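You operate a simulated robot arm through the tools that you are given. There is no shell and no other tool.

The job below is to be done with a simulated robot arm. You get a single attempt, and the scene is never put back.

TASK
Pack the small green roll in the red-lid drum.
Fine: the roll stands inside, the lid goes back on, then push the drum along the table to the 75 cm line.

It is judged by the outcome, as a careful person would: the job done as asked, and still so three seconds after it is handed in. It fails if anything else is knocked over, pushed out of place, dropped, spilled or broken. Lids that push on must go on centred and level and be pressed home; caps that screw on are set level and turned clockwise until they are tight.

THE ROBOT
A 7-joint arm with a two-finger parallel gripper, fixed in place. Base frame: the origin is on the floor under the middle of its stand, x ahead of it, y to its left, z up; the work surface is at about z = 800. Lengths are in mm, angles in rad, forces in N, time in s.
It reaches about 1372 mm from its shoulder. Its first joint turns from -2.601 to 2.601 rad. Payload 3.43 kg.
The tool frame sits at the grasp point between the pads (the TCP): z along the fingers, y along the line on which they close. The tips reach 30 mm beyond it. Largest opening 94 mm; finger width 28, thickness 10; the body of the gripper, 50 by 96 mm, starts 55 mm behind the TCP.
Orientation is that of the tool frame in the base frame, as a unit quaternion [x, y, z, w]. With the fingers straight down and closing along the base's y, the tool's x points along the base's -x, its y along +y and its z along -z.

THE INTERFACE
- The arm moves only by the tool send_rows. Its argument "commands" is a list of rows, each a list of 3 entries, a list of its own where there are three numbers: the shift along the base's x, y, z in mm, then the turn, a rotation vector about the base's x, y, z in degrees, then the opening in per cent of the stroke, from 0 (shut) to 100 (fully open). In form: [[[tx, ty, tz], [wx, wy, wz], gripper], ...]. A call has 1 to 20 rows; each row shifts and turns the commanded pose from where the row before left it. A row lasts 0.2 s, in which the tool goes at most 50 mm and 0.15 rad; a call with a longer step from one row to the next is refused whole, and so is a gripper value outside its range. Where a pose cannot be reached the arm comes as near as it can. A force on the tool above 50 N (or 10 N above the force at the start of the call, whichever is more), or a blocked arm, ends the call early, and 0.2 s more pass. The fingers move at their own pace (about 45 mm/s each) and stop on an object; they squeeze with about 43 N. The grip force told is the motor's: it shows also when the fingers shut on nothing. Time passes only in rows, and 0.2 s behind the last, so rows that do not move let the fingers close. The reply holds the time, the measured pose of the TCP, the force on the tool along the base axes, the opening and the grip force, in the units named above and with some noise, with the torque about the TCP (base axes, N m) and any sound that the robot's microphone picked up.
- Cameras (640 x 400 px; columns grow to the right, rows downward): "scene" is fixed at [405.4, -490.3, 1666.4]; the picture's right is [-0.94, -0.34, 0.00], its down [-0.30, 0.82, -0.49] and it looks along [0.17, -0.46, -0.87] (base axes); focal length 310 px, centre (320, 200). "wrist" rides on the gripper at [76, 14, -102] in the tool frame; the picture's right is [-0.18, 0.98, 0.00], its down [-0.75, -0.14, -0.64] and it looks along [-0.63, -0.12, 0.77] (tool axes); focal length 243 px, centre (320, 200).
- get_image(camera): a new picture of that camera. It takes no simulated time.
- probe_pixels(camera, pixels): for up to 12 pixels [column, row] of the newest picture of that camera ("zoom" is the newest enlarged one), the place [x, y, z] in the base frame of the surface seen there, good to about 2 mm, but the place of the scene camera against the robot may be out by one fixed shift of up to 25 mm in any direction. It takes no simulated time.
- zoom(camera, box): a new picture of the part [left, top, right, bottom] of that camera's present view, enlarged. It takes no simulated time.
- hand_in(): hands the job in; it is judged then, once.

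Leave the gripper open and the arm clear of the work at the hand-in unless told otherwise.

The tools are called after "Emit:" by a JSON object that holds its "fn" and its "kwargs". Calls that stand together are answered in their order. send_rows: Moves the arm, as the interface text tells. Its arguments: {"type":"object","properties":{"commands":{"type":"array","items":{"type":"array"}}},"required":["commands"]} The other tools are called the same way: get_image (camera) takes a picture; probe_pixels (camera, pixels) gives the place of the surface under pixels of a picture; zoom (camera, box) takes an enlarged picture of a part of a camera's view; hand_in () hands the job in.

At the start:

```text
time_s: 0.0
tool_pos: [160.3, -974.8, 1238.7]
tcp_rot: [0.0, 1.0, 0.0, 0.0]
force: [0.7, -0.6, -0.6]
torque: [-0.03, -0.04, 0.0]
finger_gap: 94.0
grasp_force: 0.1
```

scene: 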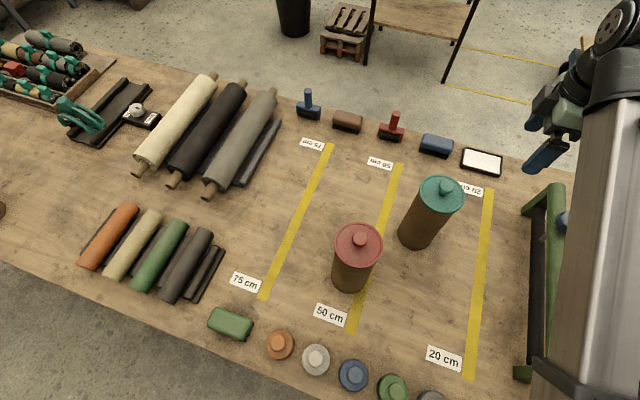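
wrist: 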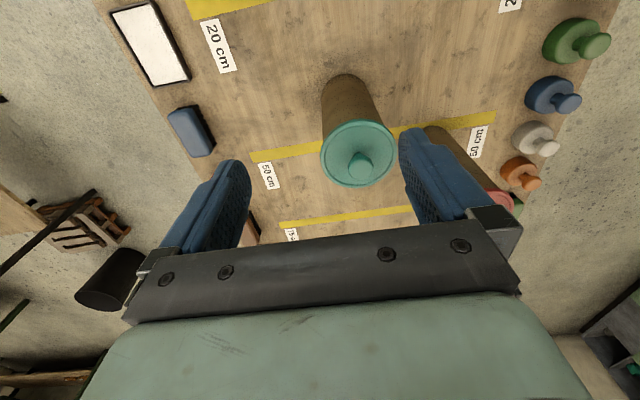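

I see a red-lid drum near (353,258), a teal-lid drum near (430,212), and a row of rolls at the left, where the green one is near (160,255). There is also a green block near (230,324). I'll zoom in on these before moving anything.

Emit:
{"fn": "zoom", "kwargs": {"camera": "scene", "box": [60, 180, 270, 320]}}

Emit:
{"fn": "zoom", "kwargs": {"camera": "scene", "box": [210, 150, 510, 340]}}

```text
2.86 times, centred on (165, 250) of scene
```

zoom: 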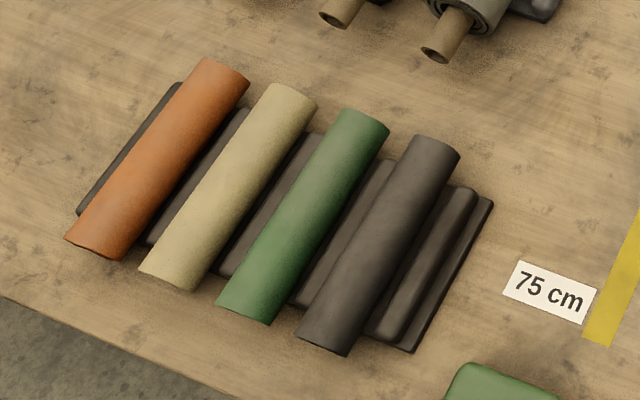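

```text
2.11 times, centred on (360, 245) of scene
```

zoom: 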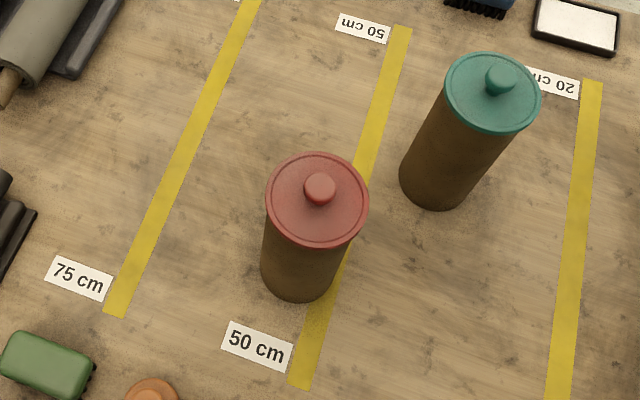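

The green roll lies in a ridged cradle between the tan and black rolls. Next I'll probe the roll's ends, the drum lid and knob, and the tape lines in the scene picture.

Emit:
{"fn": "get_image", "kwargs": {"camera": "scene"}}

Emit:
{"fn": "probe_pixels", "kwargs": {"camera": "scene", "pixels": [[180, 222], [160, 255], [142, 287], [361, 238], [337, 241], [381, 250], [359, 262], [350, 285], [441, 182], [145, 245], [187, 265], [124, 236]]}}

Emit:
{"fn": "probe_pixels", "kwargs": {"camera": "scene", "pixels": [[331, 145], [264, 297], [400, 165], [352, 330], [489, 190], [470, 378], [298, 220], [245, 282], [331, 315], [300, 260], [320, 300], [400, 300]]}}

```text
taken
```

scene: 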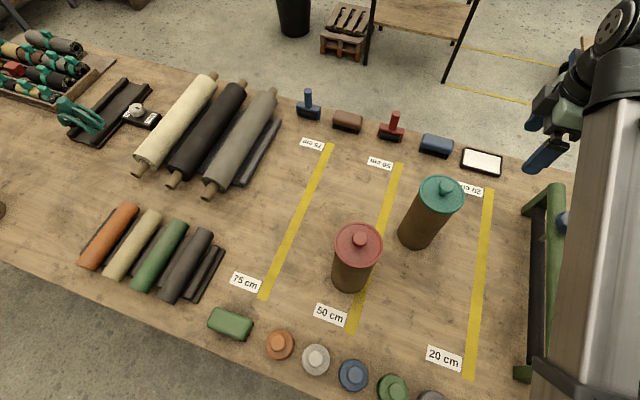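

```text
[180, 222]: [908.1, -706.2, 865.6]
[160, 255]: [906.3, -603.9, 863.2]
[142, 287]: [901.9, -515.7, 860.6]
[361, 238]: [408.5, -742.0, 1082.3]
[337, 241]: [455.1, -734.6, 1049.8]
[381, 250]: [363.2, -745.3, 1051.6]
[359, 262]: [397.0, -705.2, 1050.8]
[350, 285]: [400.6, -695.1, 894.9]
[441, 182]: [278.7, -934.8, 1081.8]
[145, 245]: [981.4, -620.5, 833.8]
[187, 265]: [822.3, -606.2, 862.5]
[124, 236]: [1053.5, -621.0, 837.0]
```

```text
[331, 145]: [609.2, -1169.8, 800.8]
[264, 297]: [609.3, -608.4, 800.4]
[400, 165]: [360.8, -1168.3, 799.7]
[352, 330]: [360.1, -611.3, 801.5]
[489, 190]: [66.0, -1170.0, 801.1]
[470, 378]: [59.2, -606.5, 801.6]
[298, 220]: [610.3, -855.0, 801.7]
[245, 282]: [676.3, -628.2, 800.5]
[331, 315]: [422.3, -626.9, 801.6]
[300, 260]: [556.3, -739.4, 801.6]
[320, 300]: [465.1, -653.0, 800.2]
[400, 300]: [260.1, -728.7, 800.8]
```

The lines run along y at x≈60, 360 and 609. The red drum's lid is at about x=409, y=-742, and its top is near z=1050. I'll look closer at the lid for any sign of a screw thread, and probe the roll's ends, the knob and the table edge.

Emit:
{"fn": "zoom", "kwargs": {"camera": "scene", "box": [315, 210, 395, 300]}}

Emit:
{"fn": "zoom", "kwargs": {"camera": "scene", "box": [120, 210, 220, 305]}}

Emit:
{"fn": "probe_pixels", "kwargs": {"camera": "zoom", "pixels": [[340, 70], [400, 90], [160, 330], [240, 350], [280, 200], [240, 190], [320, 210], [200, 340], [370, 80], [440, 300], [480, 150], [130, 250]]}}

Emit:
{"fn": "probe_pixels", "kwargs": {"camera": "scene", "pixels": [[60, 278], [30, 265], [150, 318], [200, 350], [120, 290], [230, 322], [280, 343], [316, 358], [80, 265], [226, 250], [205, 300], [195, 285]]}}

```text
4.44 times, centred on (355, 255) of scene
```

zoom: 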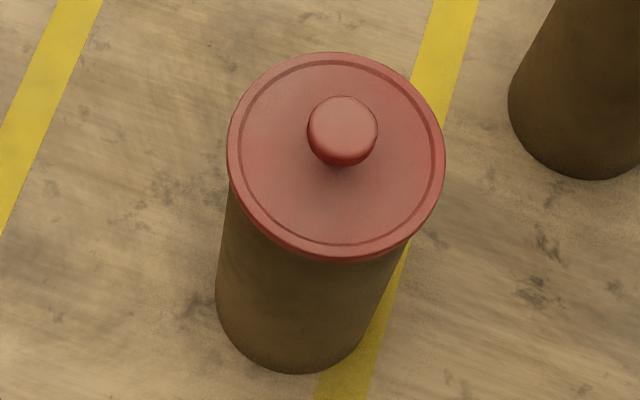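

```text
4.21 times, centred on (170, 258) of scene
```

zoom: 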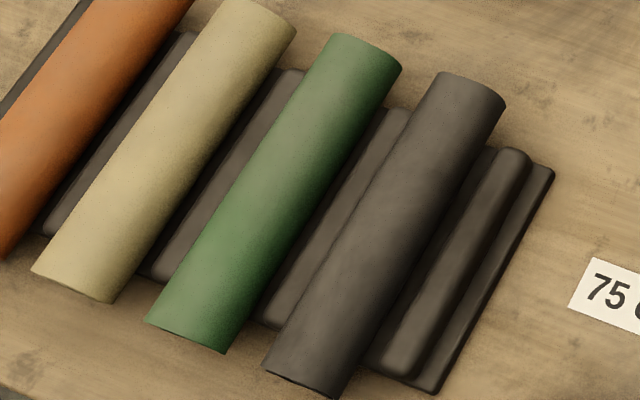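

```text
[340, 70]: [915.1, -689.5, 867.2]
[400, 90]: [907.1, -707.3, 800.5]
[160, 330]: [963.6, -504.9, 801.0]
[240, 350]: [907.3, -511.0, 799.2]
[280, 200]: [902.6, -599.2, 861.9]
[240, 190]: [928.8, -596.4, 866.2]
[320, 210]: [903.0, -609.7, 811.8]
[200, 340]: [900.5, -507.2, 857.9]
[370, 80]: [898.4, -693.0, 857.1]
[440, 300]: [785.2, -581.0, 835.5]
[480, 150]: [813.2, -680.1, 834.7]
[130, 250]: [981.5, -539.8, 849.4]
```

```text
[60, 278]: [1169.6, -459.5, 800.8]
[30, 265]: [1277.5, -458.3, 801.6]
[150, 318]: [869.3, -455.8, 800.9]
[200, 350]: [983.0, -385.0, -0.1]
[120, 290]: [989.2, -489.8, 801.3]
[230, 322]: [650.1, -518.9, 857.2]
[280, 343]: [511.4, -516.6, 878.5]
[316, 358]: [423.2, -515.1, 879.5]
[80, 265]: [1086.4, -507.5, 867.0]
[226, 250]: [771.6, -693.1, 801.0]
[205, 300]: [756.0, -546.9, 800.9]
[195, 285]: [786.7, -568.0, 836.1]
```

The lid is a plain disc with a knob and shows no thread. The roll runs from about y=-505 to y=-710, with its top near z=867. To measure its diameter, I'll probe across it at several rows.

Emit:
{"fn": "zoom", "kwargs": {"camera": "scene", "box": [130, 215, 200, 300]}}

Emit:
{"fn": "probe_pixels", "kwargs": {"camera": "scene", "pixels": [[148, 252], [151, 253], [154, 254], [157, 255], [160, 256], [163, 257], [166, 258], [168, 259], [170, 260], [172, 261], [145, 251], [175, 262]]}}

Emit:
{"fn": "probe_pixels", "kwargs": {"camera": "scene", "pixels": [[133, 285], [138, 290], [144, 291], [149, 293], [152, 294], [140, 292], [172, 219], [178, 219], [184, 223], [187, 226], [186, 228], [168, 221]]}}

```text
4.71 times, centred on (165, 258) of scene
```

zoom: 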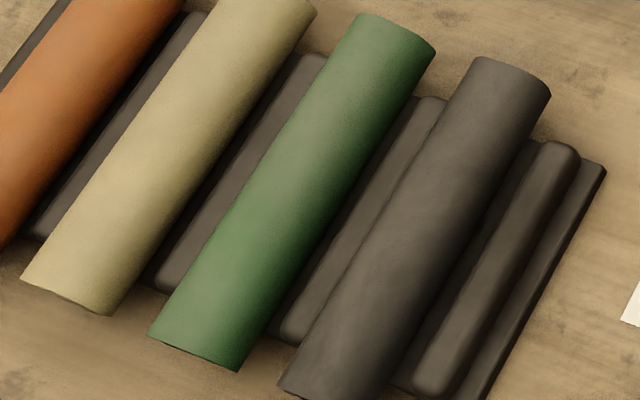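

```text
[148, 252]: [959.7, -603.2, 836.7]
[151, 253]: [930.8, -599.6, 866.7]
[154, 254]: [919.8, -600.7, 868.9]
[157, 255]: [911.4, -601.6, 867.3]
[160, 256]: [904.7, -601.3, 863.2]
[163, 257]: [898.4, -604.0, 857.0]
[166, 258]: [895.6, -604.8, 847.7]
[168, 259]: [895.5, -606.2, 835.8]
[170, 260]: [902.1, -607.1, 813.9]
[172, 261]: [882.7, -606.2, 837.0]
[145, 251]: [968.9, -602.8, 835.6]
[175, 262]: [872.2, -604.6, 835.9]
```

```text
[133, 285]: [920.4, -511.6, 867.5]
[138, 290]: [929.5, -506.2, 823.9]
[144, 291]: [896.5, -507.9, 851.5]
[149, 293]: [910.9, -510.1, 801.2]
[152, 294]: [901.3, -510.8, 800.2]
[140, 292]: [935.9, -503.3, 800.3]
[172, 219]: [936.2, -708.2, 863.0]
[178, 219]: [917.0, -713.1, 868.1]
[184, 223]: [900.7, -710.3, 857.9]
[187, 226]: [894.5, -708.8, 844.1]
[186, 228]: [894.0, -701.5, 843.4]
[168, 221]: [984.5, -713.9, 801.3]
```

The roll's diameter is about 55 mm and its axis lies near x≈921, z≈841 in scene-camera coordinates. That camera may be shifted, so I'll probe the same features with the wrist camera and compare.

Emit:
{"fn": "get_image", "kwargs": {"camera": "wrist"}}

Emit:
{"fn": "probe_pixels", "kwargs": {"camera": "wrist", "pixels": [[360, 162], [357, 172], [335, 150], [385, 150], [251, 155], [495, 113], [499, 120], [253, 162], [280, 223], [566, 103], [598, 45], [350, 95]]}}

Emit:
{"fn": "probe_pixels", "kwargs": {"camera": "scene", "pixels": [[442, 180], [352, 372], [353, 366], [400, 163], [403, 163], [345, 330], [356, 332], [325, 143], [334, 145], [393, 383], [316, 353], [440, 190]]}}

```text
taken
```

wrist: 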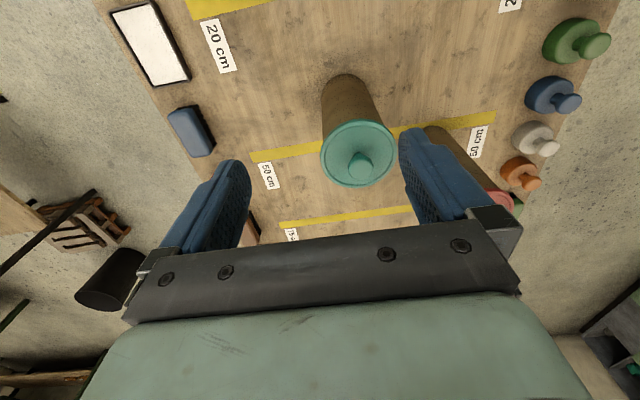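

```text
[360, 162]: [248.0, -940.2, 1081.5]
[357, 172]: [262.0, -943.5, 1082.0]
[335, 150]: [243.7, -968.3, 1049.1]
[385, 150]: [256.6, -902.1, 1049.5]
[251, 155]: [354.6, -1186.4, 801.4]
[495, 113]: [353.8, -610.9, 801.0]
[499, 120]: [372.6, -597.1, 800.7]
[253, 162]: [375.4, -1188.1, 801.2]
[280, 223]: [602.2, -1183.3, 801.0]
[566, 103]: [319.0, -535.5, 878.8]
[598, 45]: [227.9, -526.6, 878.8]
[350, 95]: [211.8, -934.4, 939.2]
```

```text
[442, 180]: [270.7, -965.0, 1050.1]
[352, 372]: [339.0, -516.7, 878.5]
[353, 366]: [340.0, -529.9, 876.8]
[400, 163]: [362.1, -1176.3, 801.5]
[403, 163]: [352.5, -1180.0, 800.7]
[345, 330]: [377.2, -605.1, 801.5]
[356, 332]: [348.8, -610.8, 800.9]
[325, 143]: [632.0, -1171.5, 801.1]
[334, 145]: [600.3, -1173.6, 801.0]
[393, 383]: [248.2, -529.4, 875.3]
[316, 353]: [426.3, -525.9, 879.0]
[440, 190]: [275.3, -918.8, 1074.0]
```

The heights agree. To get the x/y shift between the cameras, I'll zoom the wrist view on the teal knob, the tape ends and the blue stamp knob, so I can compare matching features.

Emit:
{"fn": "zoom", "kwargs": {"camera": "wrist", "box": [300, 60, 420, 200]}}

Emit:
{"fn": "probe_pixels", "kwargs": {"camera": "zoom", "pixels": [[320, 180], [320, 240], [300, 270], [320, 270], [340, 270], [320, 290], [290, 290], [350, 290], [200, 250], [440, 240], [320, 360], [310, 155]]}}

Emit:
{"fn": "zoom", "kwargs": {"camera": "scene", "box": [410, 165, 475, 230]}}

Emit:
{"fn": "probe_pixels", "kwargs": {"camera": "zoom", "pixels": [[320, 150], [280, 110], [320, 90], [360, 110], [320, 60], [320, 200], [200, 180], [420, 200], [300, 260], [180, 120], [500, 120], [340, 300]]}}

```text
2.86 times, centred on (360, 130) of wrist
```

zoom: 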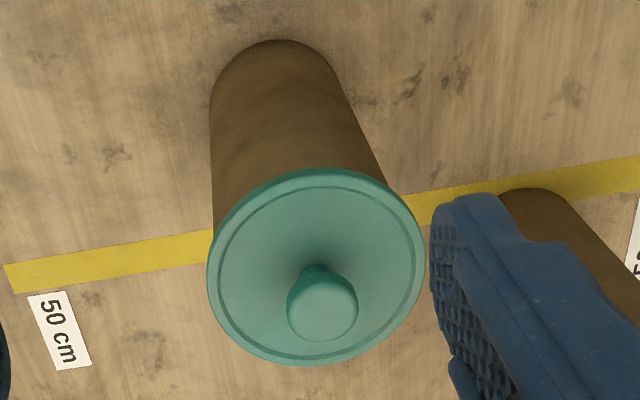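

```text
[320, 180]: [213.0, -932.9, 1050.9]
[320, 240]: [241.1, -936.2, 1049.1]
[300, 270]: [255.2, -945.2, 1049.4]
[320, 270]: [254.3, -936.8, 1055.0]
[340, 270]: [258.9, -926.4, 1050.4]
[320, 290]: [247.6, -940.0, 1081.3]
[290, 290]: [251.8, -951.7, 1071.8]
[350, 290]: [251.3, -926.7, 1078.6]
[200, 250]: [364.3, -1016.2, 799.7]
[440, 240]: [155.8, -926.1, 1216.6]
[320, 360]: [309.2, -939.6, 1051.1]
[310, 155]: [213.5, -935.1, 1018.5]
```

```text
6.15 times, centred on (442, 198) of scene
```

zoom: 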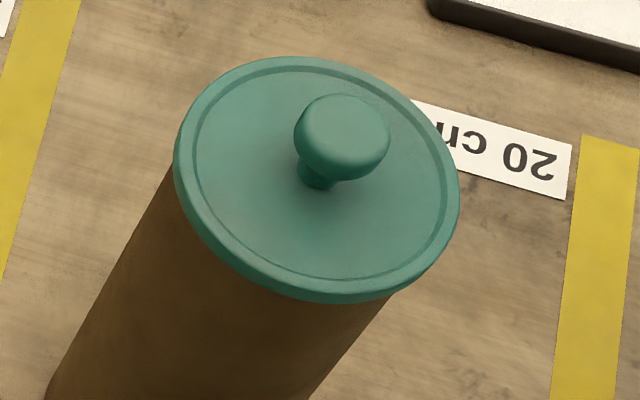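

```text
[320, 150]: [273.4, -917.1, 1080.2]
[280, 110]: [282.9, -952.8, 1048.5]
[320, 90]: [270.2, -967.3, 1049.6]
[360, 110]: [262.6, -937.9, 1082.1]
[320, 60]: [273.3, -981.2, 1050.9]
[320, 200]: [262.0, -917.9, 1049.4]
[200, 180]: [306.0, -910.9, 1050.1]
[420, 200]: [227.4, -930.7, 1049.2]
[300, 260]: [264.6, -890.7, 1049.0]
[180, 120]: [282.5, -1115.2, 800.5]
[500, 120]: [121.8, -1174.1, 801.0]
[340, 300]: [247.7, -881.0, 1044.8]
```

Now I'll probe the teal lid's rim and knob top at matching places in both zoomed views, to work out the fixed offset.

Emit:
{"fn": "probe_pixels", "kwargs": {"camera": "zoom", "pixels": [[230, 80], [315, 62], [400, 85], [450, 150], [452, 200], [420, 255], [360, 285], [300, 280], [220, 235], [182, 170], [190, 120], [345, 120]]}}

Emit:
{"fn": "zoom", "kwargs": {"camera": "wrist", "box": [315, 110, 400, 195]}}

Emit:
{"fn": "probe_pixels", "kwargs": {"camera": "zoom", "pixels": [[320, 260], [310, 240], [330, 280], [300, 50], [330, 370], [170, 200], [480, 200], [180, 130], [430, 90], [220, 320], [440, 310], [350, 240]]}}

```text
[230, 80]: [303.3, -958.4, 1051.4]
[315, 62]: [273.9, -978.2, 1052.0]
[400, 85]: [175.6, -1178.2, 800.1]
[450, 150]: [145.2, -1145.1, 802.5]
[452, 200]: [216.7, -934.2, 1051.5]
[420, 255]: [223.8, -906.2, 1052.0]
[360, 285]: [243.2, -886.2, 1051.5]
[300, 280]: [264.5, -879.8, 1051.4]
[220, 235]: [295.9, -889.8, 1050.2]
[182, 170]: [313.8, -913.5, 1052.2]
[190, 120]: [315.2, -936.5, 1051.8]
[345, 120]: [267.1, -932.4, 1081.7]
```

```text
4.71 times, centred on (358, 152) of wrist
```

zoom: 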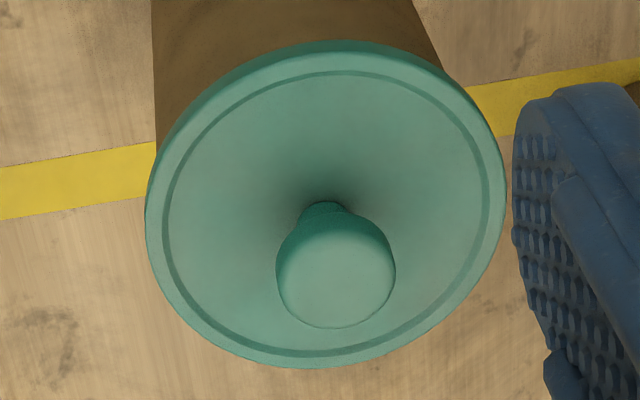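

```text
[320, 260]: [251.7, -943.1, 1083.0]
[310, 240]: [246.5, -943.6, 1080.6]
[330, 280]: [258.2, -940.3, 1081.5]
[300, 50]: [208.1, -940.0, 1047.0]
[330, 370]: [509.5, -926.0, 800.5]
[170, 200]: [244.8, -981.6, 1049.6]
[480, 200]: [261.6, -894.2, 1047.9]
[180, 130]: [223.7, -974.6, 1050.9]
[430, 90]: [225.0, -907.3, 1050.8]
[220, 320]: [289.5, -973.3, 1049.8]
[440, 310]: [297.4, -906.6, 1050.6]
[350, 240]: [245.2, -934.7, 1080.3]
```

Comparing the teal lid in both views, the scene camera reads about +9 mm in x and +10 mm in y high. That puts the red lid at roughly (400,-752). I'll move the gripper high over that area and look with the wrist camera.

Emit:
{"fn": "send_rows", "kwargs": {"commands": [[[25, 37, 0], [0, 0, 0], 100], [[25, 37, 0], [0, 0, 0], 100], [[25, 37, 0], [0, 0, 0], 100], [[25, 37, 0], [0, 0, 0], 100], [[25, 37, 0], [0, 0, 0], 100], [[15, 37, 0], [0, 0, 0], 100], [[0, 0, 0], [0, 0, 0], 100]]}}

Emit:
{"fn": "get_image", "kwargs": {"camera": "wrist"}}

```text
time_s: 1.6
tool_pos: [305.2, -770.8, 1198.6]
tcp_rot: [0.0, 1.0, -0.009, 0.003]
force: [-0.8, 0.1, 0.3]
torque: [-0.04, -0.03, -0.01]
finger_gap: 94.1
grasp_force: 0.0
out of reach, approached as far as the arm can: row 3, 4, 5, 6
```

```text
taken
```

wrist: 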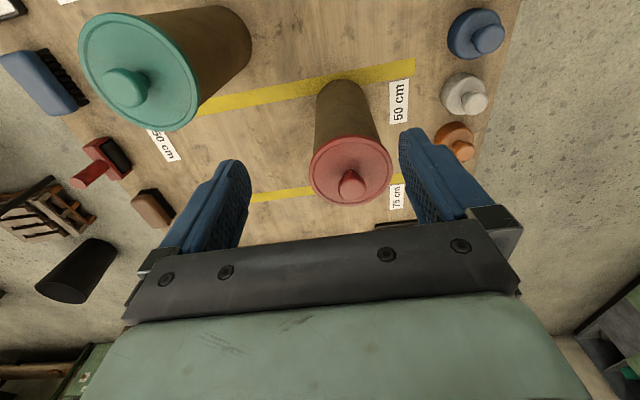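

The reply says rows 3 to 6 were out of reach at that height: the arm is at z≈1199 instead of 1239. The red lid is now in view around (350,170). First I'll measure it with the wrist camera.

Emit:
{"fn": "zoom", "kwargs": {"camera": "wrist", "box": [300, 70, 410, 210]}}

Emit:
{"fn": "probe_pixels", "kwargs": {"camera": "wrist", "pixels": [[352, 184], [350, 178], [312, 165], [390, 168], [350, 140], [350, 200], [325, 195], [380, 190], [348, 100], [413, 60], [413, 70], [330, 183]]}}

```text
2.86 times, centred on (355, 140) of wrist
```

zoom: 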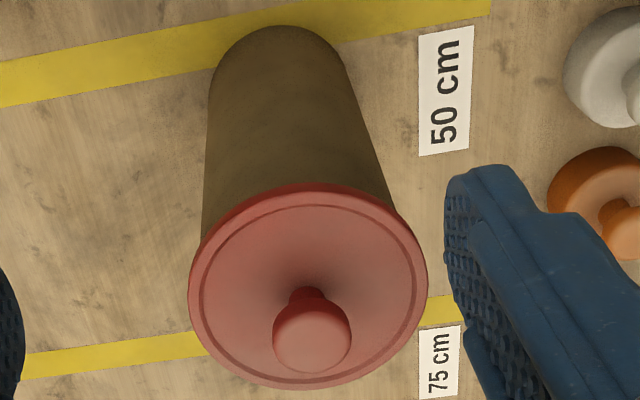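

```text
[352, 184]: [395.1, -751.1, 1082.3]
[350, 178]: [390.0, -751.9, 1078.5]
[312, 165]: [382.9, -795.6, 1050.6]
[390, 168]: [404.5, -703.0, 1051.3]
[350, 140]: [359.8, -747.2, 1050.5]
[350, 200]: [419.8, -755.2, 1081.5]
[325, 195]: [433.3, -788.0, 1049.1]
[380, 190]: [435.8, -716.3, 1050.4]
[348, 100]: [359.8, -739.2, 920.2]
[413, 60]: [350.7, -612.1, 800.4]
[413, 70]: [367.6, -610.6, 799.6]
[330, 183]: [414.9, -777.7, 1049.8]
```

I'll probe the red lid's rim and knob top in this zoom to find its centre.

Emit:
{"fn": "probe_pixels", "kwargs": {"camera": "zoom", "pixels": [[196, 290], [230, 235], [310, 192], [390, 220], [422, 275], [405, 330], [250, 375], [300, 385], [313, 335], [290, 335], [337, 335], [313, 360]]}}

Emit:
{"fn": "probe_pixels", "kwargs": {"camera": "scene", "pixels": [[335, 247], [340, 232], [355, 225], [370, 229], [380, 240], [380, 250], [370, 260], [352, 265], [340, 258], [360, 236], [362, 241], [357, 238]]}}

```text
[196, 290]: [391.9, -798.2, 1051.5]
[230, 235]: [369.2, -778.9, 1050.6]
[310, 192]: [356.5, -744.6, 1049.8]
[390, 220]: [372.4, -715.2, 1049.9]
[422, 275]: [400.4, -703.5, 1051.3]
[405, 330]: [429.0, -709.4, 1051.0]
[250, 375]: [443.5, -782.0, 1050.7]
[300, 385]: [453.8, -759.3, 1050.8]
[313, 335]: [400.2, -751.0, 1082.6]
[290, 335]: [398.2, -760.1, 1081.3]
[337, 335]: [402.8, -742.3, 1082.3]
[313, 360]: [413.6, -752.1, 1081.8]
```

```text
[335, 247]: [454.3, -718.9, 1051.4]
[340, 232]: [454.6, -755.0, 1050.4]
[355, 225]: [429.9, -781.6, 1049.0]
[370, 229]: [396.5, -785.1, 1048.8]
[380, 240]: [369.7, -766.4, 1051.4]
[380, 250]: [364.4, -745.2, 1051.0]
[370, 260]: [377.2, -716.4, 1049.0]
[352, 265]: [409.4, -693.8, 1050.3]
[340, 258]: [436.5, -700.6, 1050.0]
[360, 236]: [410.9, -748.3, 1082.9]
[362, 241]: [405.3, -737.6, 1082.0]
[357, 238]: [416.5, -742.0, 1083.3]
```

The wrist camera puts the red lid's centre at about (402,-751), with the lid top at z≈1050 and the knob top at z≈1082. The scene shift is therefore about (+8.5,+9.5,0). Next is a small downward step, to check where the commanded pose really is after the out-of-reach rows.

Emit:
{"fn": "send_rows", "kwargs": {"commands": [[[0, 0, -30], [0, 0, 0], 100], [[0, 0, 0], [0, 0, 0], 100]]}}

```text
time_s: 2.2
tool_pos: [306.0, -772.3, 1165.9]
tcp_rot: [0.001, 1.0, -0.001, 0.0]
force: [-0.9, -0.6, -0.3]
torque: [-0.01, 0.01, 0.0]
finger_gap: 94.0
grasp_force: 0.0
```

The commanded pose follows the reached pose, so moves now start from (306,-772,1166). I'll move over the knob at (402,-751), keeping the tips about 55 mm above it.

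Emit:
{"fn": "send_rows", "kwargs": {"commands": [[[32, 7, 0], [0, 0, 0], 100], [[32, 7, 0], [0, 0, 0], 100], [[32, 7, 0], [0, 0, 0], 100], [[0, 0, 0], [0, 0, 0], 100]]}}

Emit:
{"fn": "get_image", "kwargs": {"camera": "wrist"}}

Emit:
{"fn": "get_image", "kwargs": {"camera": "scene"}}

```text
time_s: 3.2
tool_pos: [404.9, -752.6, 1168.8]
tcp_rot: [0.0, 1.0, 0.0, 0.0]
force: [0.2, 0.3, 0.3]
torque: [-0.02, -0.03, -0.01]
finger_gap: 94.0
grasp_force: 0.0
```

```text
taken
```

wrist: 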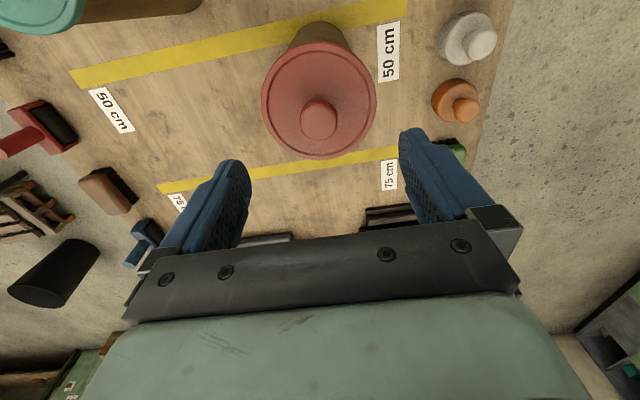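

```text
taken
```

scene: 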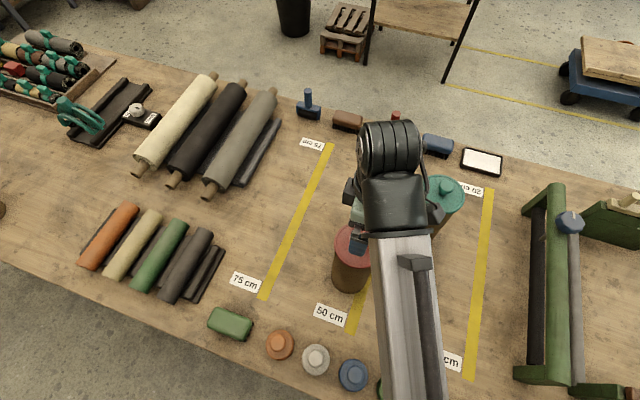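

The arm now stands over the red drum and the teal drum is undisturbed. I'll zoom in to refine the knob centre from here.

Emit:
{"fn": "zoom", "kwargs": {"camera": "wrist", "box": [255, 30, 385, 165]}}

Emit:
{"fn": "probe_pixels", "kwargs": {"camera": "wrist", "pixels": [[319, 119], [301, 119], [336, 119], [319, 103], [319, 136], [265, 100], [375, 95], [318, 48], [320, 156], [280, 145], [362, 140], [363, 62]]}}

```text
2.96 times, centred on (320, 98) of wrist
```

zoom: 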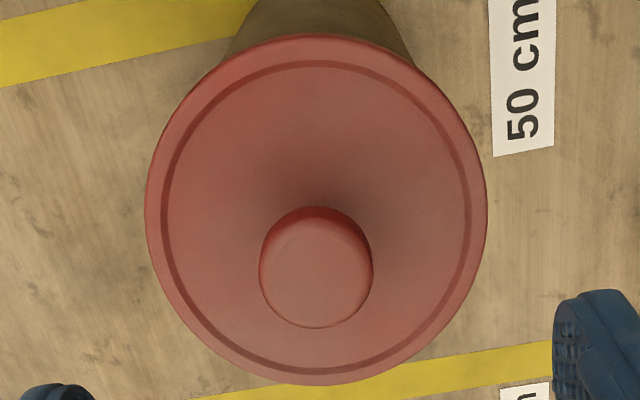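

```text
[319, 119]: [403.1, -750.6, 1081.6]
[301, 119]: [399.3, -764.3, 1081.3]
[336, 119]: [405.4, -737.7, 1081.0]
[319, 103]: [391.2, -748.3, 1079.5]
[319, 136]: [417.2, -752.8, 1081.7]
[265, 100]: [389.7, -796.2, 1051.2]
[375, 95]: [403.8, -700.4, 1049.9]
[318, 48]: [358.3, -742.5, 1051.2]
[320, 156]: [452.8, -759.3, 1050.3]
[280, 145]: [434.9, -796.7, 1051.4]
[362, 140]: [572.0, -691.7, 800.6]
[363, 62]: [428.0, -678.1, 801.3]
```

The knob's centre is at (403,-751), about 34 mm across. I'll shift 2 mm, descend so the tips stop about 5 mm above the lid top, and close on the knob.

Emit:
{"fn": "send_rows", "kwargs": {"commands": [[[-2, 1.5, -20], [0, 0, 0], 100], [[0, 0, -20], [0, 0, 0], 100], [[0, 0, -20], [0, 0, 0], 100], [[0, 0, -15], [0, 0, 0], 100], [[0, 0, -8], [0, 0, 0], 100], [[0, 0, 0], [0, 0, 0], 100]]}}

Emit:
{"fn": "get_image", "kwargs": {"camera": "wrist"}}

```text
time_s: 4.6
tool_pos: [401.8, -749.4, 1082.6]
tcp_rot: [0.001, 1.0, 0.0, 0.0]
force: [-0.2, 0.2, 0.5]
torque: [-0.02, -0.03, 0.0]
finger_gap: 94.3
grasp_force: 0.1
```

```text
taken
```

wrist: 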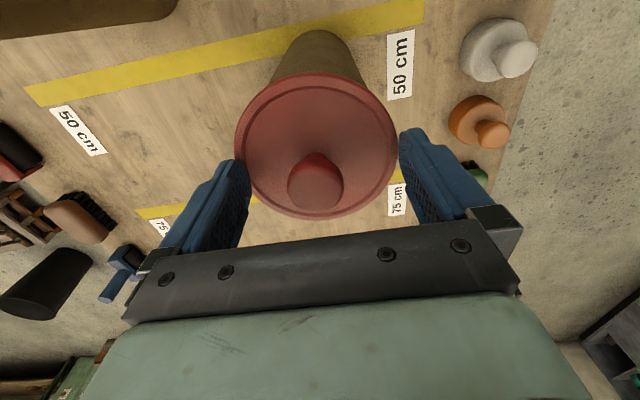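

The knob sits between the fingers and no contact force shows. I'll close on it.

Emit:
{"fn": "send_rows", "kwargs": {"commands": [[[0, 0, 0], [0, 0, 0], 0], [[0, 0, 0], [0, 0, 0], 0], [[0, 0, 0], [0, 0, 0], 0], [[0, 0, 0], [0, 0, 0], 0], [[0, 0, 0], [0, 0, 0], 0]]}}

Emit:
{"fn": "get_image", "kwargs": {"camera": "wrist"}}

```text
time_s: 5.8
tool_pos: [401.2, -750.4, 1083.6]
tcp_rot: [0.001, 1.0, -0.001, 0.0]
force: [0.0, -5.2, 5.2]
torque: [-0.16, -0.01, -0.02]
finger_gap: 30.2
grasp_force: 38.3
heard: snap
```

```text
taken
```

wrist: 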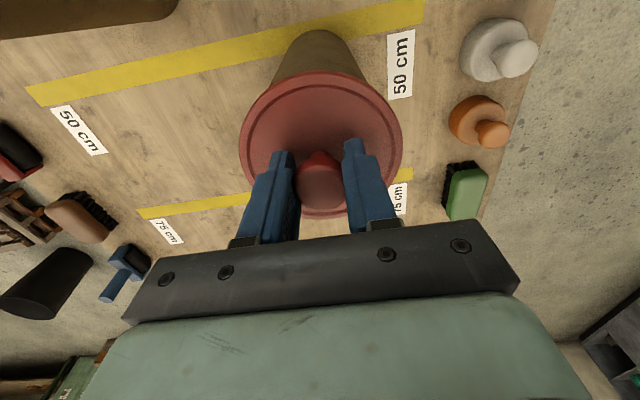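

The gripper holds the knob at 30 mm and a snap was heard, so the lid may have come partly loose. I'll lift gently and watch the force.

Emit:
{"fn": "send_rows", "kwargs": {"commands": [[[0, 0, 3], [0, 0, 0], 0], [[0, 0, 3], [0, 0, 0], 0], [[0, 0, 3], [0, 0, 0], 0], [[0, 0, 3], [0, 0, 0], 0]]}}

Emit:
{"fn": "get_image", "kwargs": {"camera": "wrist"}}

Emit:
{"fn": "zoom", "kwargs": {"camera": "scene", "box": [310, 180, 430, 310]}}

```text
time_s: 6.8
tool_pos: [399.7, -749.0, 1094.7]
tcp_rot: [0.0, 1.0, 0.0, 0.0]
force: [-0.2, 0.6, -0.5]
torque: [-0.01, -0.01, 0.03]
finger_gap: 29.4
grasp_force: 43.2
```

```text
taken
```

wrist: 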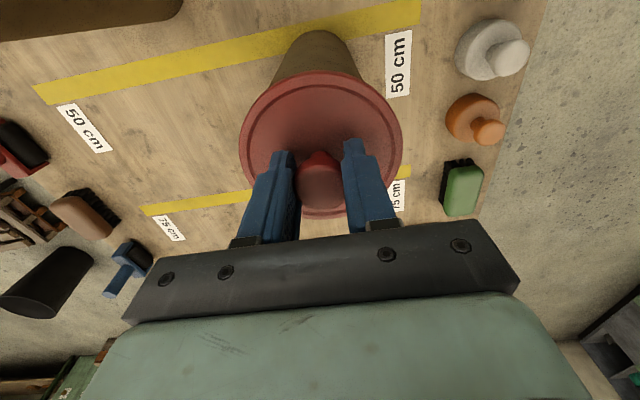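

```text
3.08 times, centred on (370, 245) of scene
```

zoom: 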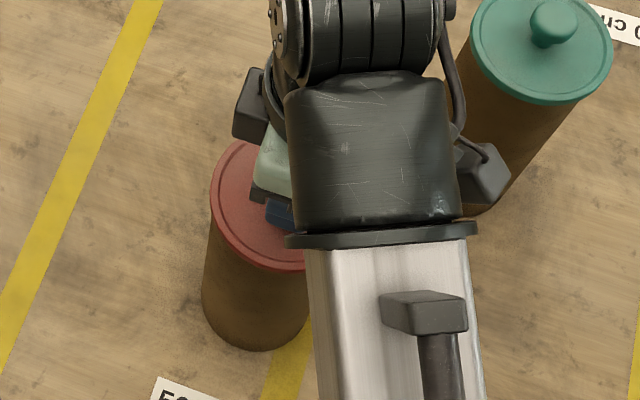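

The force is near zero and the lid follows the gripper, so it is coming away without the drum. I'll lift it further.

Emit:
{"fn": "send_rows", "kwargs": {"commands": [[[0, 0, 8], [0, 0, 0], 0], [[0, 0, 12], [0, 0, 0], 0], [[0, 0, 20], [0, 0, 0], 0], [[0, 0, 20], [0, 0, 0], 0], [[0, 0, 10], [0, 0, 0], 0], [[0, 0, 0], [0, 0, 0], 0]]}}

Emit:
{"fn": "get_image", "kwargs": {"camera": "wrist"}}

Emit:
{"fn": "get_image", "kwargs": {"camera": "scene"}}

```text
time_s: 8.2
tool_pos: [399.1, -748.3, 1164.0]
tcp_rot: [0.0, 1.0, 0.0, 0.0]
force: [-0.2, 0.1, -0.4]
torque: [-0.01, 0.0, -0.03]
finger_gap: 29.5
grasp_force: 43.0
```

```text
taken
```

wrist: 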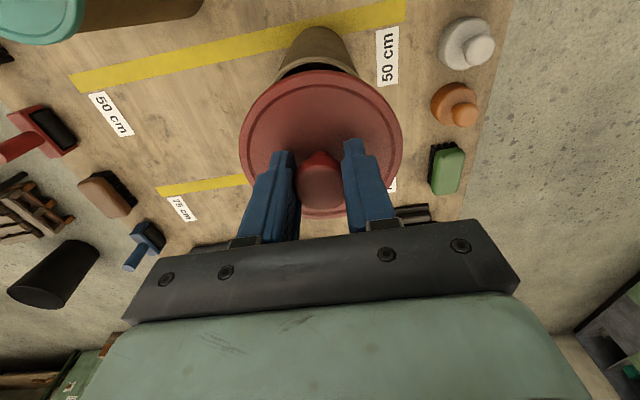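

```text
taken
```

scene: 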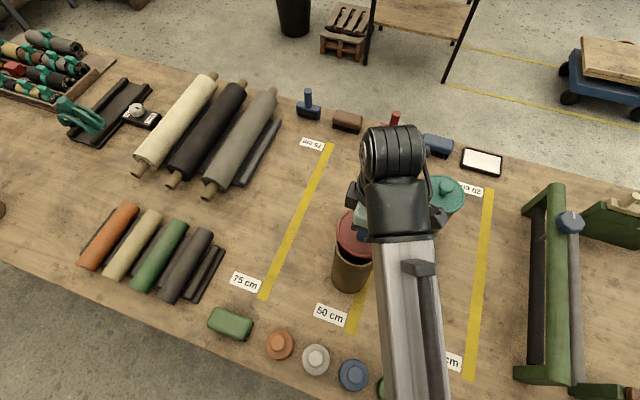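

The lid is off and held level, and the drum hasn't moved. I'll carry it to the bare table at about (490,-950), between the 50 and 75 lines and away from the big rolls and the teal drum.

Emit:
{"fn": "send_rows", "kwargs": {"commands": [[[18, -40, 0], [0, 0, 0], 0], [[18, -40, 0], [0, 0, 0], 0], [[18, -40, 0], [0, 0, 0], 0], [[18, -40, 0], [0, 0, 0], 0], [[19, -42, 0], [0, 0, 0], 0], [[0, 0, 0], [0, 0, 0], 0]]}}

Emit:
{"fn": "get_image", "kwargs": {"camera": "wrist"}}

Emit:
{"fn": "get_image", "kwargs": {"camera": "scene"}}

```text
time_s: 9.6
tool_pos: [494.1, -952.2, 1161.2]
tcp_rot: [0.0, 1.0, 0.0, 0.0]
force: [-0.1, 0.0, 0.4]
torque: [-0.03, 0.0, 0.01]
finger_gap: 29.7
grasp_force: 43.7
```

```text
taken
```

wrist: 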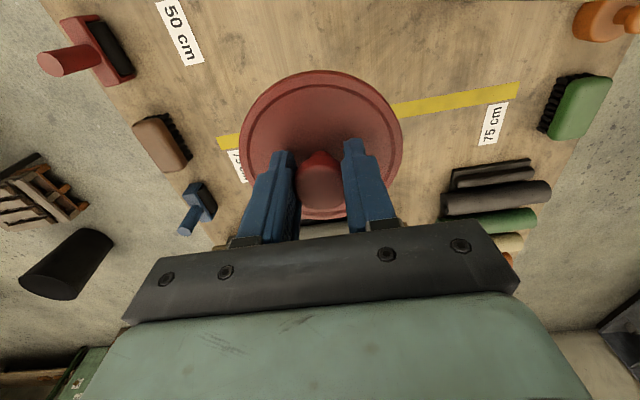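

```text
taken
```

scene: 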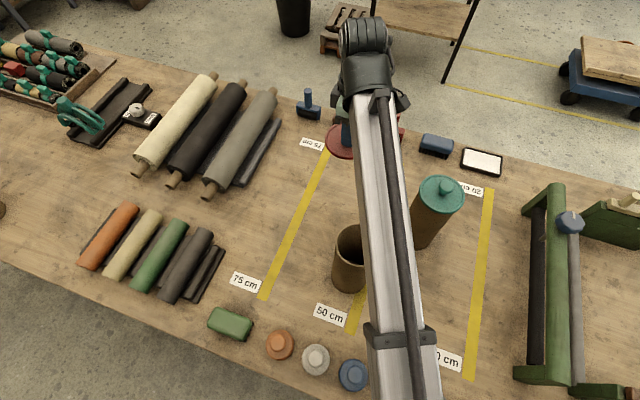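

The forearm reaches across near the drums, so lowering here could bring it close to them. I'll probe the forearm's height before going down.

Emit:
{"fn": "probe_pixels", "kwargs": {"camera": "scene", "pixels": [[370, 100], [372, 150], [380, 200], [385, 250], [390, 300], [400, 350], [410, 390], [362, 40], [360, 150], [375, 300], [395, 120], [425, 300]]}}

Emit:
{"fn": "zoom", "kwargs": {"camera": "scene", "box": [300, 0, 480, 300]}}

```text
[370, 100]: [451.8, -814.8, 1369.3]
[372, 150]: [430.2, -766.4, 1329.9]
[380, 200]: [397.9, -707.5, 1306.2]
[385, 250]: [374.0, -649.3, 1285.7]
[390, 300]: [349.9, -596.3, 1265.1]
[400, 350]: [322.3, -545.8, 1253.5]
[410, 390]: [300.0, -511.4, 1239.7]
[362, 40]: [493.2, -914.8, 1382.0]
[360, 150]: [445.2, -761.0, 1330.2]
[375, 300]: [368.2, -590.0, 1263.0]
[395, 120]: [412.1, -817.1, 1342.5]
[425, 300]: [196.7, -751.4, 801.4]
```

```text
1.33 times, centred on (390, 150) of scene
```

zoom: 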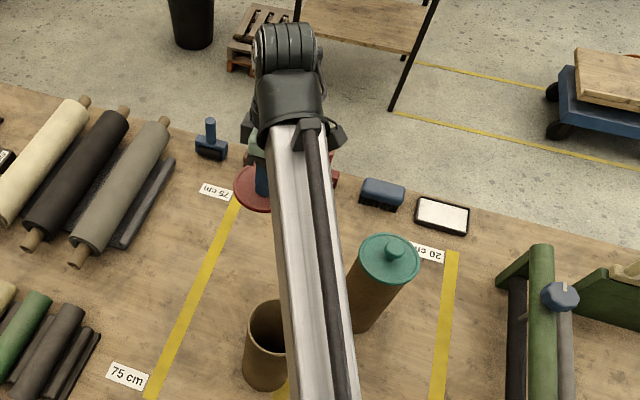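

The forearm crosses right above the red drum on this bearing, so lowering here would hit it. A spot on another bearing would be safer. I'll probe the space near the 75 line and the big grey roll's end, and measure the open drum's mouth.

Emit:
{"fn": "probe_pixels", "kwargs": {"camera": "scene", "pixels": [[207, 192], [215, 190], [240, 183], [280, 120], [222, 210], [260, 200], [250, 230], [226, 250], [240, 250], [270, 180], [245, 275], [232, 272]]}}

Emit:
{"fn": "zoom", "kwargs": {"camera": "scene", "box": [320, 215, 380, 300]}}

Emit:
{"fn": "probe_pixels", "kwargs": {"camera": "zoom", "pixels": [[215, 100], [222, 60], [250, 30], [300, 35], [200, 130], [215, 170], [260, 195], [310, 195], [230, 130], [260, 110], [290, 160], [280, 60]]}}

```text
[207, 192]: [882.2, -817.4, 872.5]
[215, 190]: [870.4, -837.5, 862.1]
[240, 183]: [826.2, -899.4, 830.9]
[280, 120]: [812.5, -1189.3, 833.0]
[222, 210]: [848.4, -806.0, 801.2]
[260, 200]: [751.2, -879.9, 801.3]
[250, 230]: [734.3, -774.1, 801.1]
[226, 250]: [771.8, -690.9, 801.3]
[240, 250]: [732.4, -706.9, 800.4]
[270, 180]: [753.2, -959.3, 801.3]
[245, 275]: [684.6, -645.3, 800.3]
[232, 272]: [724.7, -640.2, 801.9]
```

```text
4.71 times, centred on (350, 258) of scene
```

zoom: 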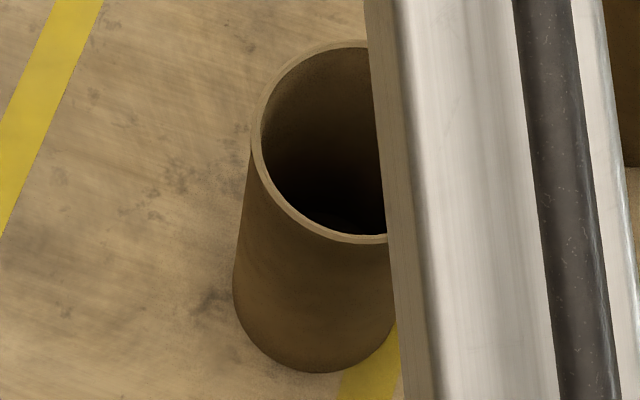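

```text
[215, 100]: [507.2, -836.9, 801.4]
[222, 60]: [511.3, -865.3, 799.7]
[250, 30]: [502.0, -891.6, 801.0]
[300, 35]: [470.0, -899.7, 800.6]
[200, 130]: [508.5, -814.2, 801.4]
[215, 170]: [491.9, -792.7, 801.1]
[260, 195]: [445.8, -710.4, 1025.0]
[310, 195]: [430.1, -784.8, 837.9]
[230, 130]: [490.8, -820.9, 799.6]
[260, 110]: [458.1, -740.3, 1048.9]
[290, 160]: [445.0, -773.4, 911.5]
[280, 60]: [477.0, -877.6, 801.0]
```

There is clear table around (660,-800), on a bearing about 11° away from the drum. I'll carry the lid there at the same height.

Emit:
{"fn": "send_rows", "kwargs": {"commands": [[[33, 30, 0], [0, 0, 0], 0], [[33, 30, 0], [0, 0, 0], 0], [[33, 30, 0], [0, 0, 0], 0], [[33, 30, 0], [0, 0, 0], 0], [[34, 32, 0], [0, 0, 0], 0], [[0, 0, -40], [0, 0, 0], 0], [[0, 0, -40], [0, 0, 0], 0], [[0, 0, 0], [0, 0, 0], 0]]}}

Emit:
{"fn": "get_image", "kwargs": {"camera": "scene"}}

Emit:
{"fn": "get_image", "kwargs": {"camera": "wrist"}}

```text
time_s: 11.4
tool_pos: [655.9, -799.2, 1083.6]
tcp_rot: [0.0, 1.0, 0.0, 0.0]
force: [-0.2, -0.5, -0.6]
torque: [-0.01, 0.0, 0.05]
finger_gap: 29.8
grasp_force: 42.9
```

```text
taken
```

scene: 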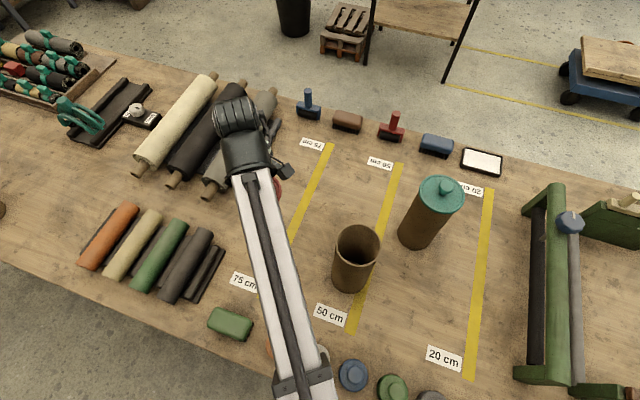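

```text
taken
```

wrist: 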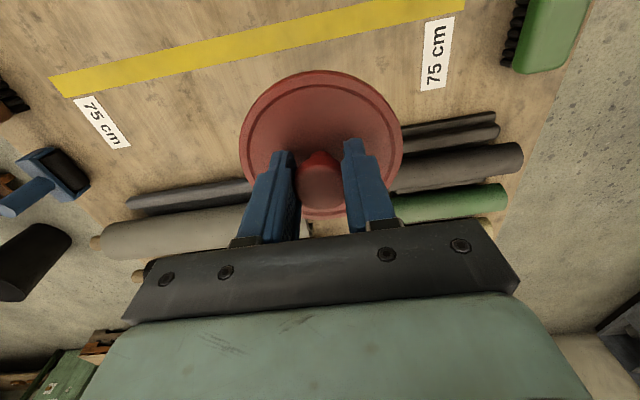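

The forearm is now well clear of the drum and the drum's open mouth at (357,245) is visible. I'll measure it, and check the forearm height over the stamps.

Emit:
{"fn": "zoom", "kwargs": {"camera": "scene", "box": [325, 215, 390, 300]}}

Emit:
{"fn": "probe_pixels", "kwargs": {"camera": "scene", "pixels": [[250, 180], [262, 230], [272, 280], [285, 330], [300, 380], [318, 360], [290, 395], [245, 150]]}}

```text
4.71 times, centred on (358, 258) of scene
```

zoom: 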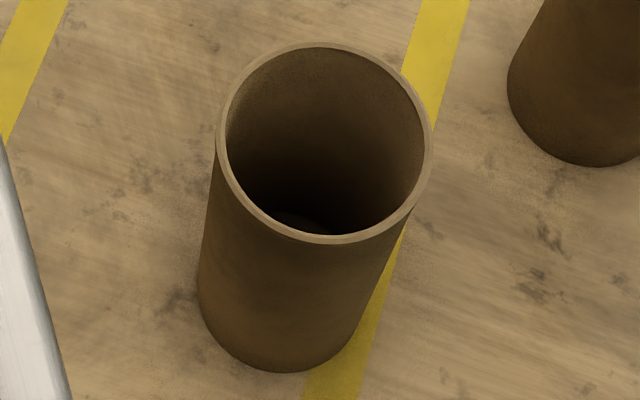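

```text
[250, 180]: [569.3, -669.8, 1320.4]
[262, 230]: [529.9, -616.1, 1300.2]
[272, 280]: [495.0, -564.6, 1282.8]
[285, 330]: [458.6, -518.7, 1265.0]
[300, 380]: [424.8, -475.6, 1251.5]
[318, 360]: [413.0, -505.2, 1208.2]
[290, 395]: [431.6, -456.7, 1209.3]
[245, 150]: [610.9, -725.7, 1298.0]
```

I'll probe the rim's outer and inner edges.

Emit:
{"fn": "probe_pixels", "kwargs": {"camera": "zoom", "pixels": [[221, 140], [325, 46], [429, 150], [320, 241], [250, 75], [400, 75], [250, 205], [400, 215], [360, 237], [280, 232], [290, 48], [365, 50]]}}

Emit:
{"fn": "probe_pixels", "kwargs": {"camera": "zoom", "pixels": [[300, 222], [330, 222], [290, 215], [320, 225], [310, 210], [330, 100], [330, 60], [360, 200], [232, 130], [418, 140], [250, 180], [300, 180]]}}

```text
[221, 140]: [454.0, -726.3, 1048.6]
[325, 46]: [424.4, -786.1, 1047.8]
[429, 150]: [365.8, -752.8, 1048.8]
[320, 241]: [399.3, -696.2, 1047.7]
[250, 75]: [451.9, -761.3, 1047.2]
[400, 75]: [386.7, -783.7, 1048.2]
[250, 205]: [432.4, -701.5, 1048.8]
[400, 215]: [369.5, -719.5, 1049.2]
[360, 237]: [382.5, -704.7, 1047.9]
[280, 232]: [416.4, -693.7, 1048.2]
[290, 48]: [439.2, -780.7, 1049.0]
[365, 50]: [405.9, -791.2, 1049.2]
```

```text
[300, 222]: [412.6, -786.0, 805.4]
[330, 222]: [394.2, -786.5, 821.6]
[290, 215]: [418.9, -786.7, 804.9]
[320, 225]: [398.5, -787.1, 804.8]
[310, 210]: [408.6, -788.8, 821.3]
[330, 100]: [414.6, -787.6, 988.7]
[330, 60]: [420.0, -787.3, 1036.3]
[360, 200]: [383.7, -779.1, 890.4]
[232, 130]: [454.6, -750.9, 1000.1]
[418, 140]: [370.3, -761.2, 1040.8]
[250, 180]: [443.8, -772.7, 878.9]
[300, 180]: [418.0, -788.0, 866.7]
```

The rim is at z≈1048, the inside radius is about 45 mm, and the floor is at z≈805. That is wide enough for the fingers and the 55 mm roll together. Now I'll lower the lid towards the table, first to about z 875.

Emit:
{"fn": "send_rows", "kwargs": {"commands": [[[4, 0, -40], [0, 0, 0], 0], [[0, 0, -40], [0, 0, 0], 0], [[0, 0, -40], [0, 0, 0], 0], [[0, 0, -40], [0, 0, 0], 0], [[0, 0, -30], [0, 0, 0], 0], [[0, 0, -15], [0, 0, 0], 0], [[0, 0, 0], [0, 0, 0], 0]]}}

Emit:
{"fn": "get_image", "kwargs": {"camera": "scene"}}

Emit:
{"fn": "get_image", "kwargs": {"camera": "wrist"}}

```text
time_s: 13.0
tool_pos: [662.5, -800.4, 880.1]
tcp_rot: [0.001, 1.0, 0.001, -0.001]
force: [0.0, -0.3, -0.2]
torque: [0.0, 0.03, 0.0]
finger_gap: 29.9
grasp_force: 43.0
```

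```text
taken
```

scene: 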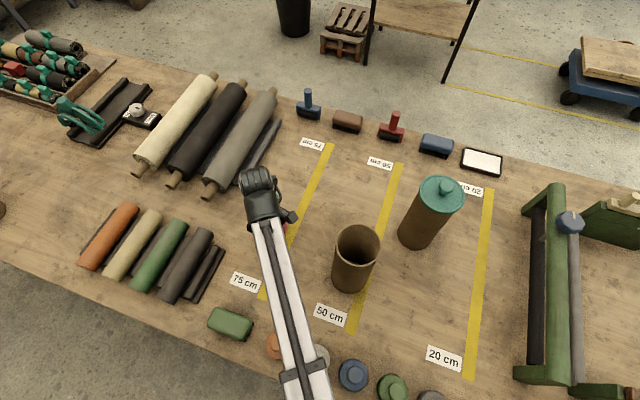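

```text
taken
```

wrist: 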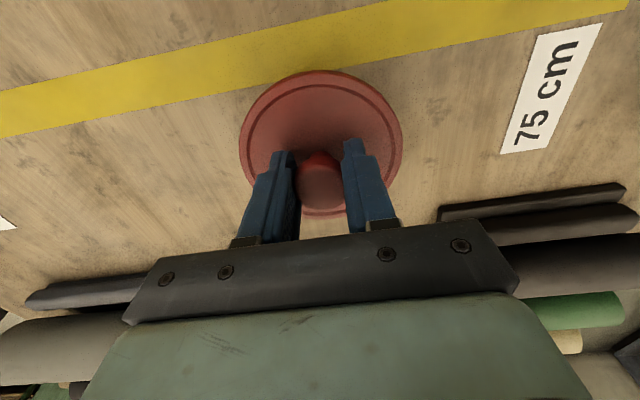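

The lid is about 30 mm above the table. I'll step down in 3 mm rows and watch for contact.

Emit:
{"fn": "send_rows", "kwargs": {"commands": [[[0, 0, -5], [0, 0, 0], 0], [[0, 0, -5], [0, 0, 0], 0], [[0, 0, -3], [0, 0, 0], 0], [[0, 0, -3], [0, 0, 0], 0], [[0, 0, 0], [0, 0, 0], 0]]}}

Emit:
{"fn": "zoom", "kwargs": {"camera": "wrist", "box": [220, 50, 420, 230]}}

```text
time_s: 14.2
tool_pos: [661.0, -799.8, 864.0]
tcp_rot: [0.0, 1.0, -0.001, 0.0]
force: [0.0, -0.4, 0.5]
torque: [-0.02, 0.0, 0.02]
finger_gap: 29.5
grasp_force: 42.6
```

```text
2.22 times, centred on (320, 140) of wrist
```

zoom: 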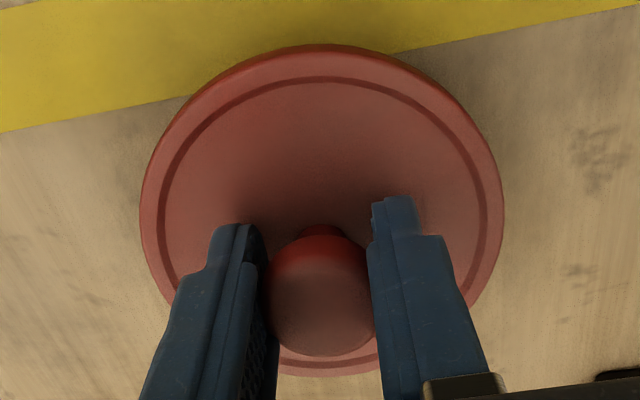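

No contact yet at z 864, so I'll carry on down in 3 mm steps.

Emit:
{"fn": "send_rows", "kwargs": {"commands": [[[0, 0, -3], [0, 0, 0], 0], [[0, 0, -3], [0, 0, 0], 0], [[0, 0, -2], [0, 0, 0], 0], [[0, 0, 0], [0, 0, 0], 0]]}}

```text
time_s: 15.2
tool_pos: [662.8, -799.8, 856.1]
tcp_rot: [0.001, 1.0, 0.001, 0.0]
force: [0.8, -0.3, -1.3]
torque: [0.0, -0.02, 0.01]
finger_gap: 29.4
grasp_force: 43.0
```

Emit:
{"fn": "send_rows", "kwargs": {"commands": [[[0, 0, -2], [0, 0, 0], 0], [[0, 0, -2], [0, 0, 0], 0], [[0, 0, -2], [0, 0, 0], 0], [[0, 0, 0], [0, 0, 0], 0]]}}

Emit:
{"fn": "get_image", "kwargs": {"camera": "wrist"}}

```text
time_s: 16.2
tool_pos: [661.1, -801.2, 848.5]
tcp_rot: [0.0, 1.0, -0.001, 0.0]
force: [0.3, -0.6, -1.4]
torque: [-0.01, -0.01, 0.0]
finger_gap: 29.5
grasp_force: 42.9
```

```text
taken
```

wrist: 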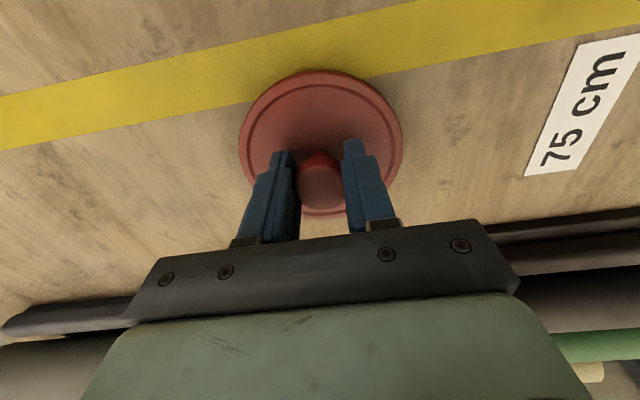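

There is still no contact force. I'll probe the lid's top surface and the table beside it for height.

Emit:
{"fn": "probe_pixels", "kwargs": {"camera": "wrist", "pixels": [[320, 90], [320, 76], [260, 130], [390, 140], [320, 60], [220, 130], [425, 140], [320, 180]]}}

Emit:
{"fn": "send_rows", "kwargs": {"commands": [[[0, 0, -2], [0, 0, 0], 0], [[0, 0, -1], [0, 0, 0], 0], [[0, 0, 0], [0, 0, 0], 0]]}}

```text
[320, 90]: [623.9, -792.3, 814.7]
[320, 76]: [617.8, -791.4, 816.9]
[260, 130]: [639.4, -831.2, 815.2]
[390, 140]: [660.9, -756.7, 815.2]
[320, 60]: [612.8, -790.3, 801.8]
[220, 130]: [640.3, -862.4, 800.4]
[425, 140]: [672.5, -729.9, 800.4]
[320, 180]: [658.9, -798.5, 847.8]
```

```text
time_s: 17.0
tool_pos: [660.7, -800.2, 846.4]
tcp_rot: [0.0, 1.0, 0.001, 0.001]
force: [-0.5, -0.2, 0.6]
torque: [0.0, -0.01, 0.01]
finger_gap: 29.5
grasp_force: 43.5
```

Emit:
{"fn": "send_rows", "kwargs": {"commands": [[[0, 0, -1], [0, 0, 0], 0], [[0, 0, -1], [0, 0, 0], 0], [[0, 0, 0], [0, 0, 0], 0]]}}

```text
time_s: 17.8
tool_pos: [661.1, -799.3, 845.7]
tcp_rot: [0.0, 1.0, 0.0, 0.0]
force: [0.2, 0.0, -0.3]
torque: [0.02, 0.01, 0.01]
finger_gap: 29.2
grasp_force: 42.9
```

Emit:
{"fn": "send_rows", "kwargs": {"commands": [[[0, 0, -1], [0, 0, 0], 0], [[0, 0, -1], [0, 0, 0], 0], [[0, 0, 0], [0, 0, 0], 0]]}}

```text
time_s: 18.6
tool_pos: [660.9, -800.9, 842.1]
tcp_rot: [-0.001, 1.0, 0.001, 0.0]
force: [-0.3, -0.5, 0.0]
torque: [0.02, -0.03, 0.02]
finger_gap: 29.5
grasp_force: 43.1
```

Emit:
{"fn": "send_rows", "kwargs": {"commands": [[[0, 0, -1.5], [0, 0, 0], 0], [[0, 0, -1.5], [0, 0, 0], 0], [[0, 0, 0], [0, 0, 0], 0]]}}

```text
time_s: 19.4
tool_pos: [661.6, -800.0, 841.2]
tcp_rot: [0.0, 1.0, -0.001, 0.002]
force: [4.9, -5.1, 19.3]
torque: [0.24, 0.49, 0.04]
finger_gap: 29.7
grasp_force: 43.1
```

Contact reads 19 N, so the lid is on the table. I'll ease up 1 mm, open the fingers, and look.

Emit:
{"fn": "send_rows", "kwargs": {"commands": [[[0, 0, 1], [0, 0, 0], 0], [[0, 0, 0], [0, 0, 0], 40], [[0, 0, 0], [0, 0, 0], 70], [[0, 0, 0], [0, 0, 0], 70], [[0, 0, 0], [0, 0, 0], 70]]}}

Emit:
{"fn": "get_image", "kwargs": {"camera": "wrist"}}

```text
time_s: 20.6
tool_pos: [659.8, -800.6, 840.4]
tcp_rot: [-0.001, 1.0, 0.0, 0.0]
force: [0.1, 0.4, 0.3]
torque: [-0.01, -0.02, -0.01]
finger_gap: 66.0
grasp_force: 0.1
```

```text
taken
```

wrist: 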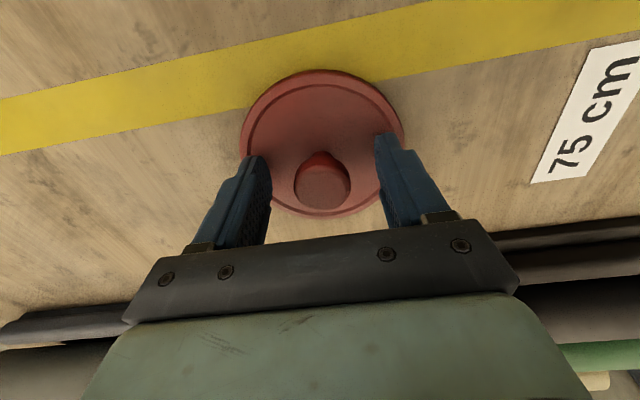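

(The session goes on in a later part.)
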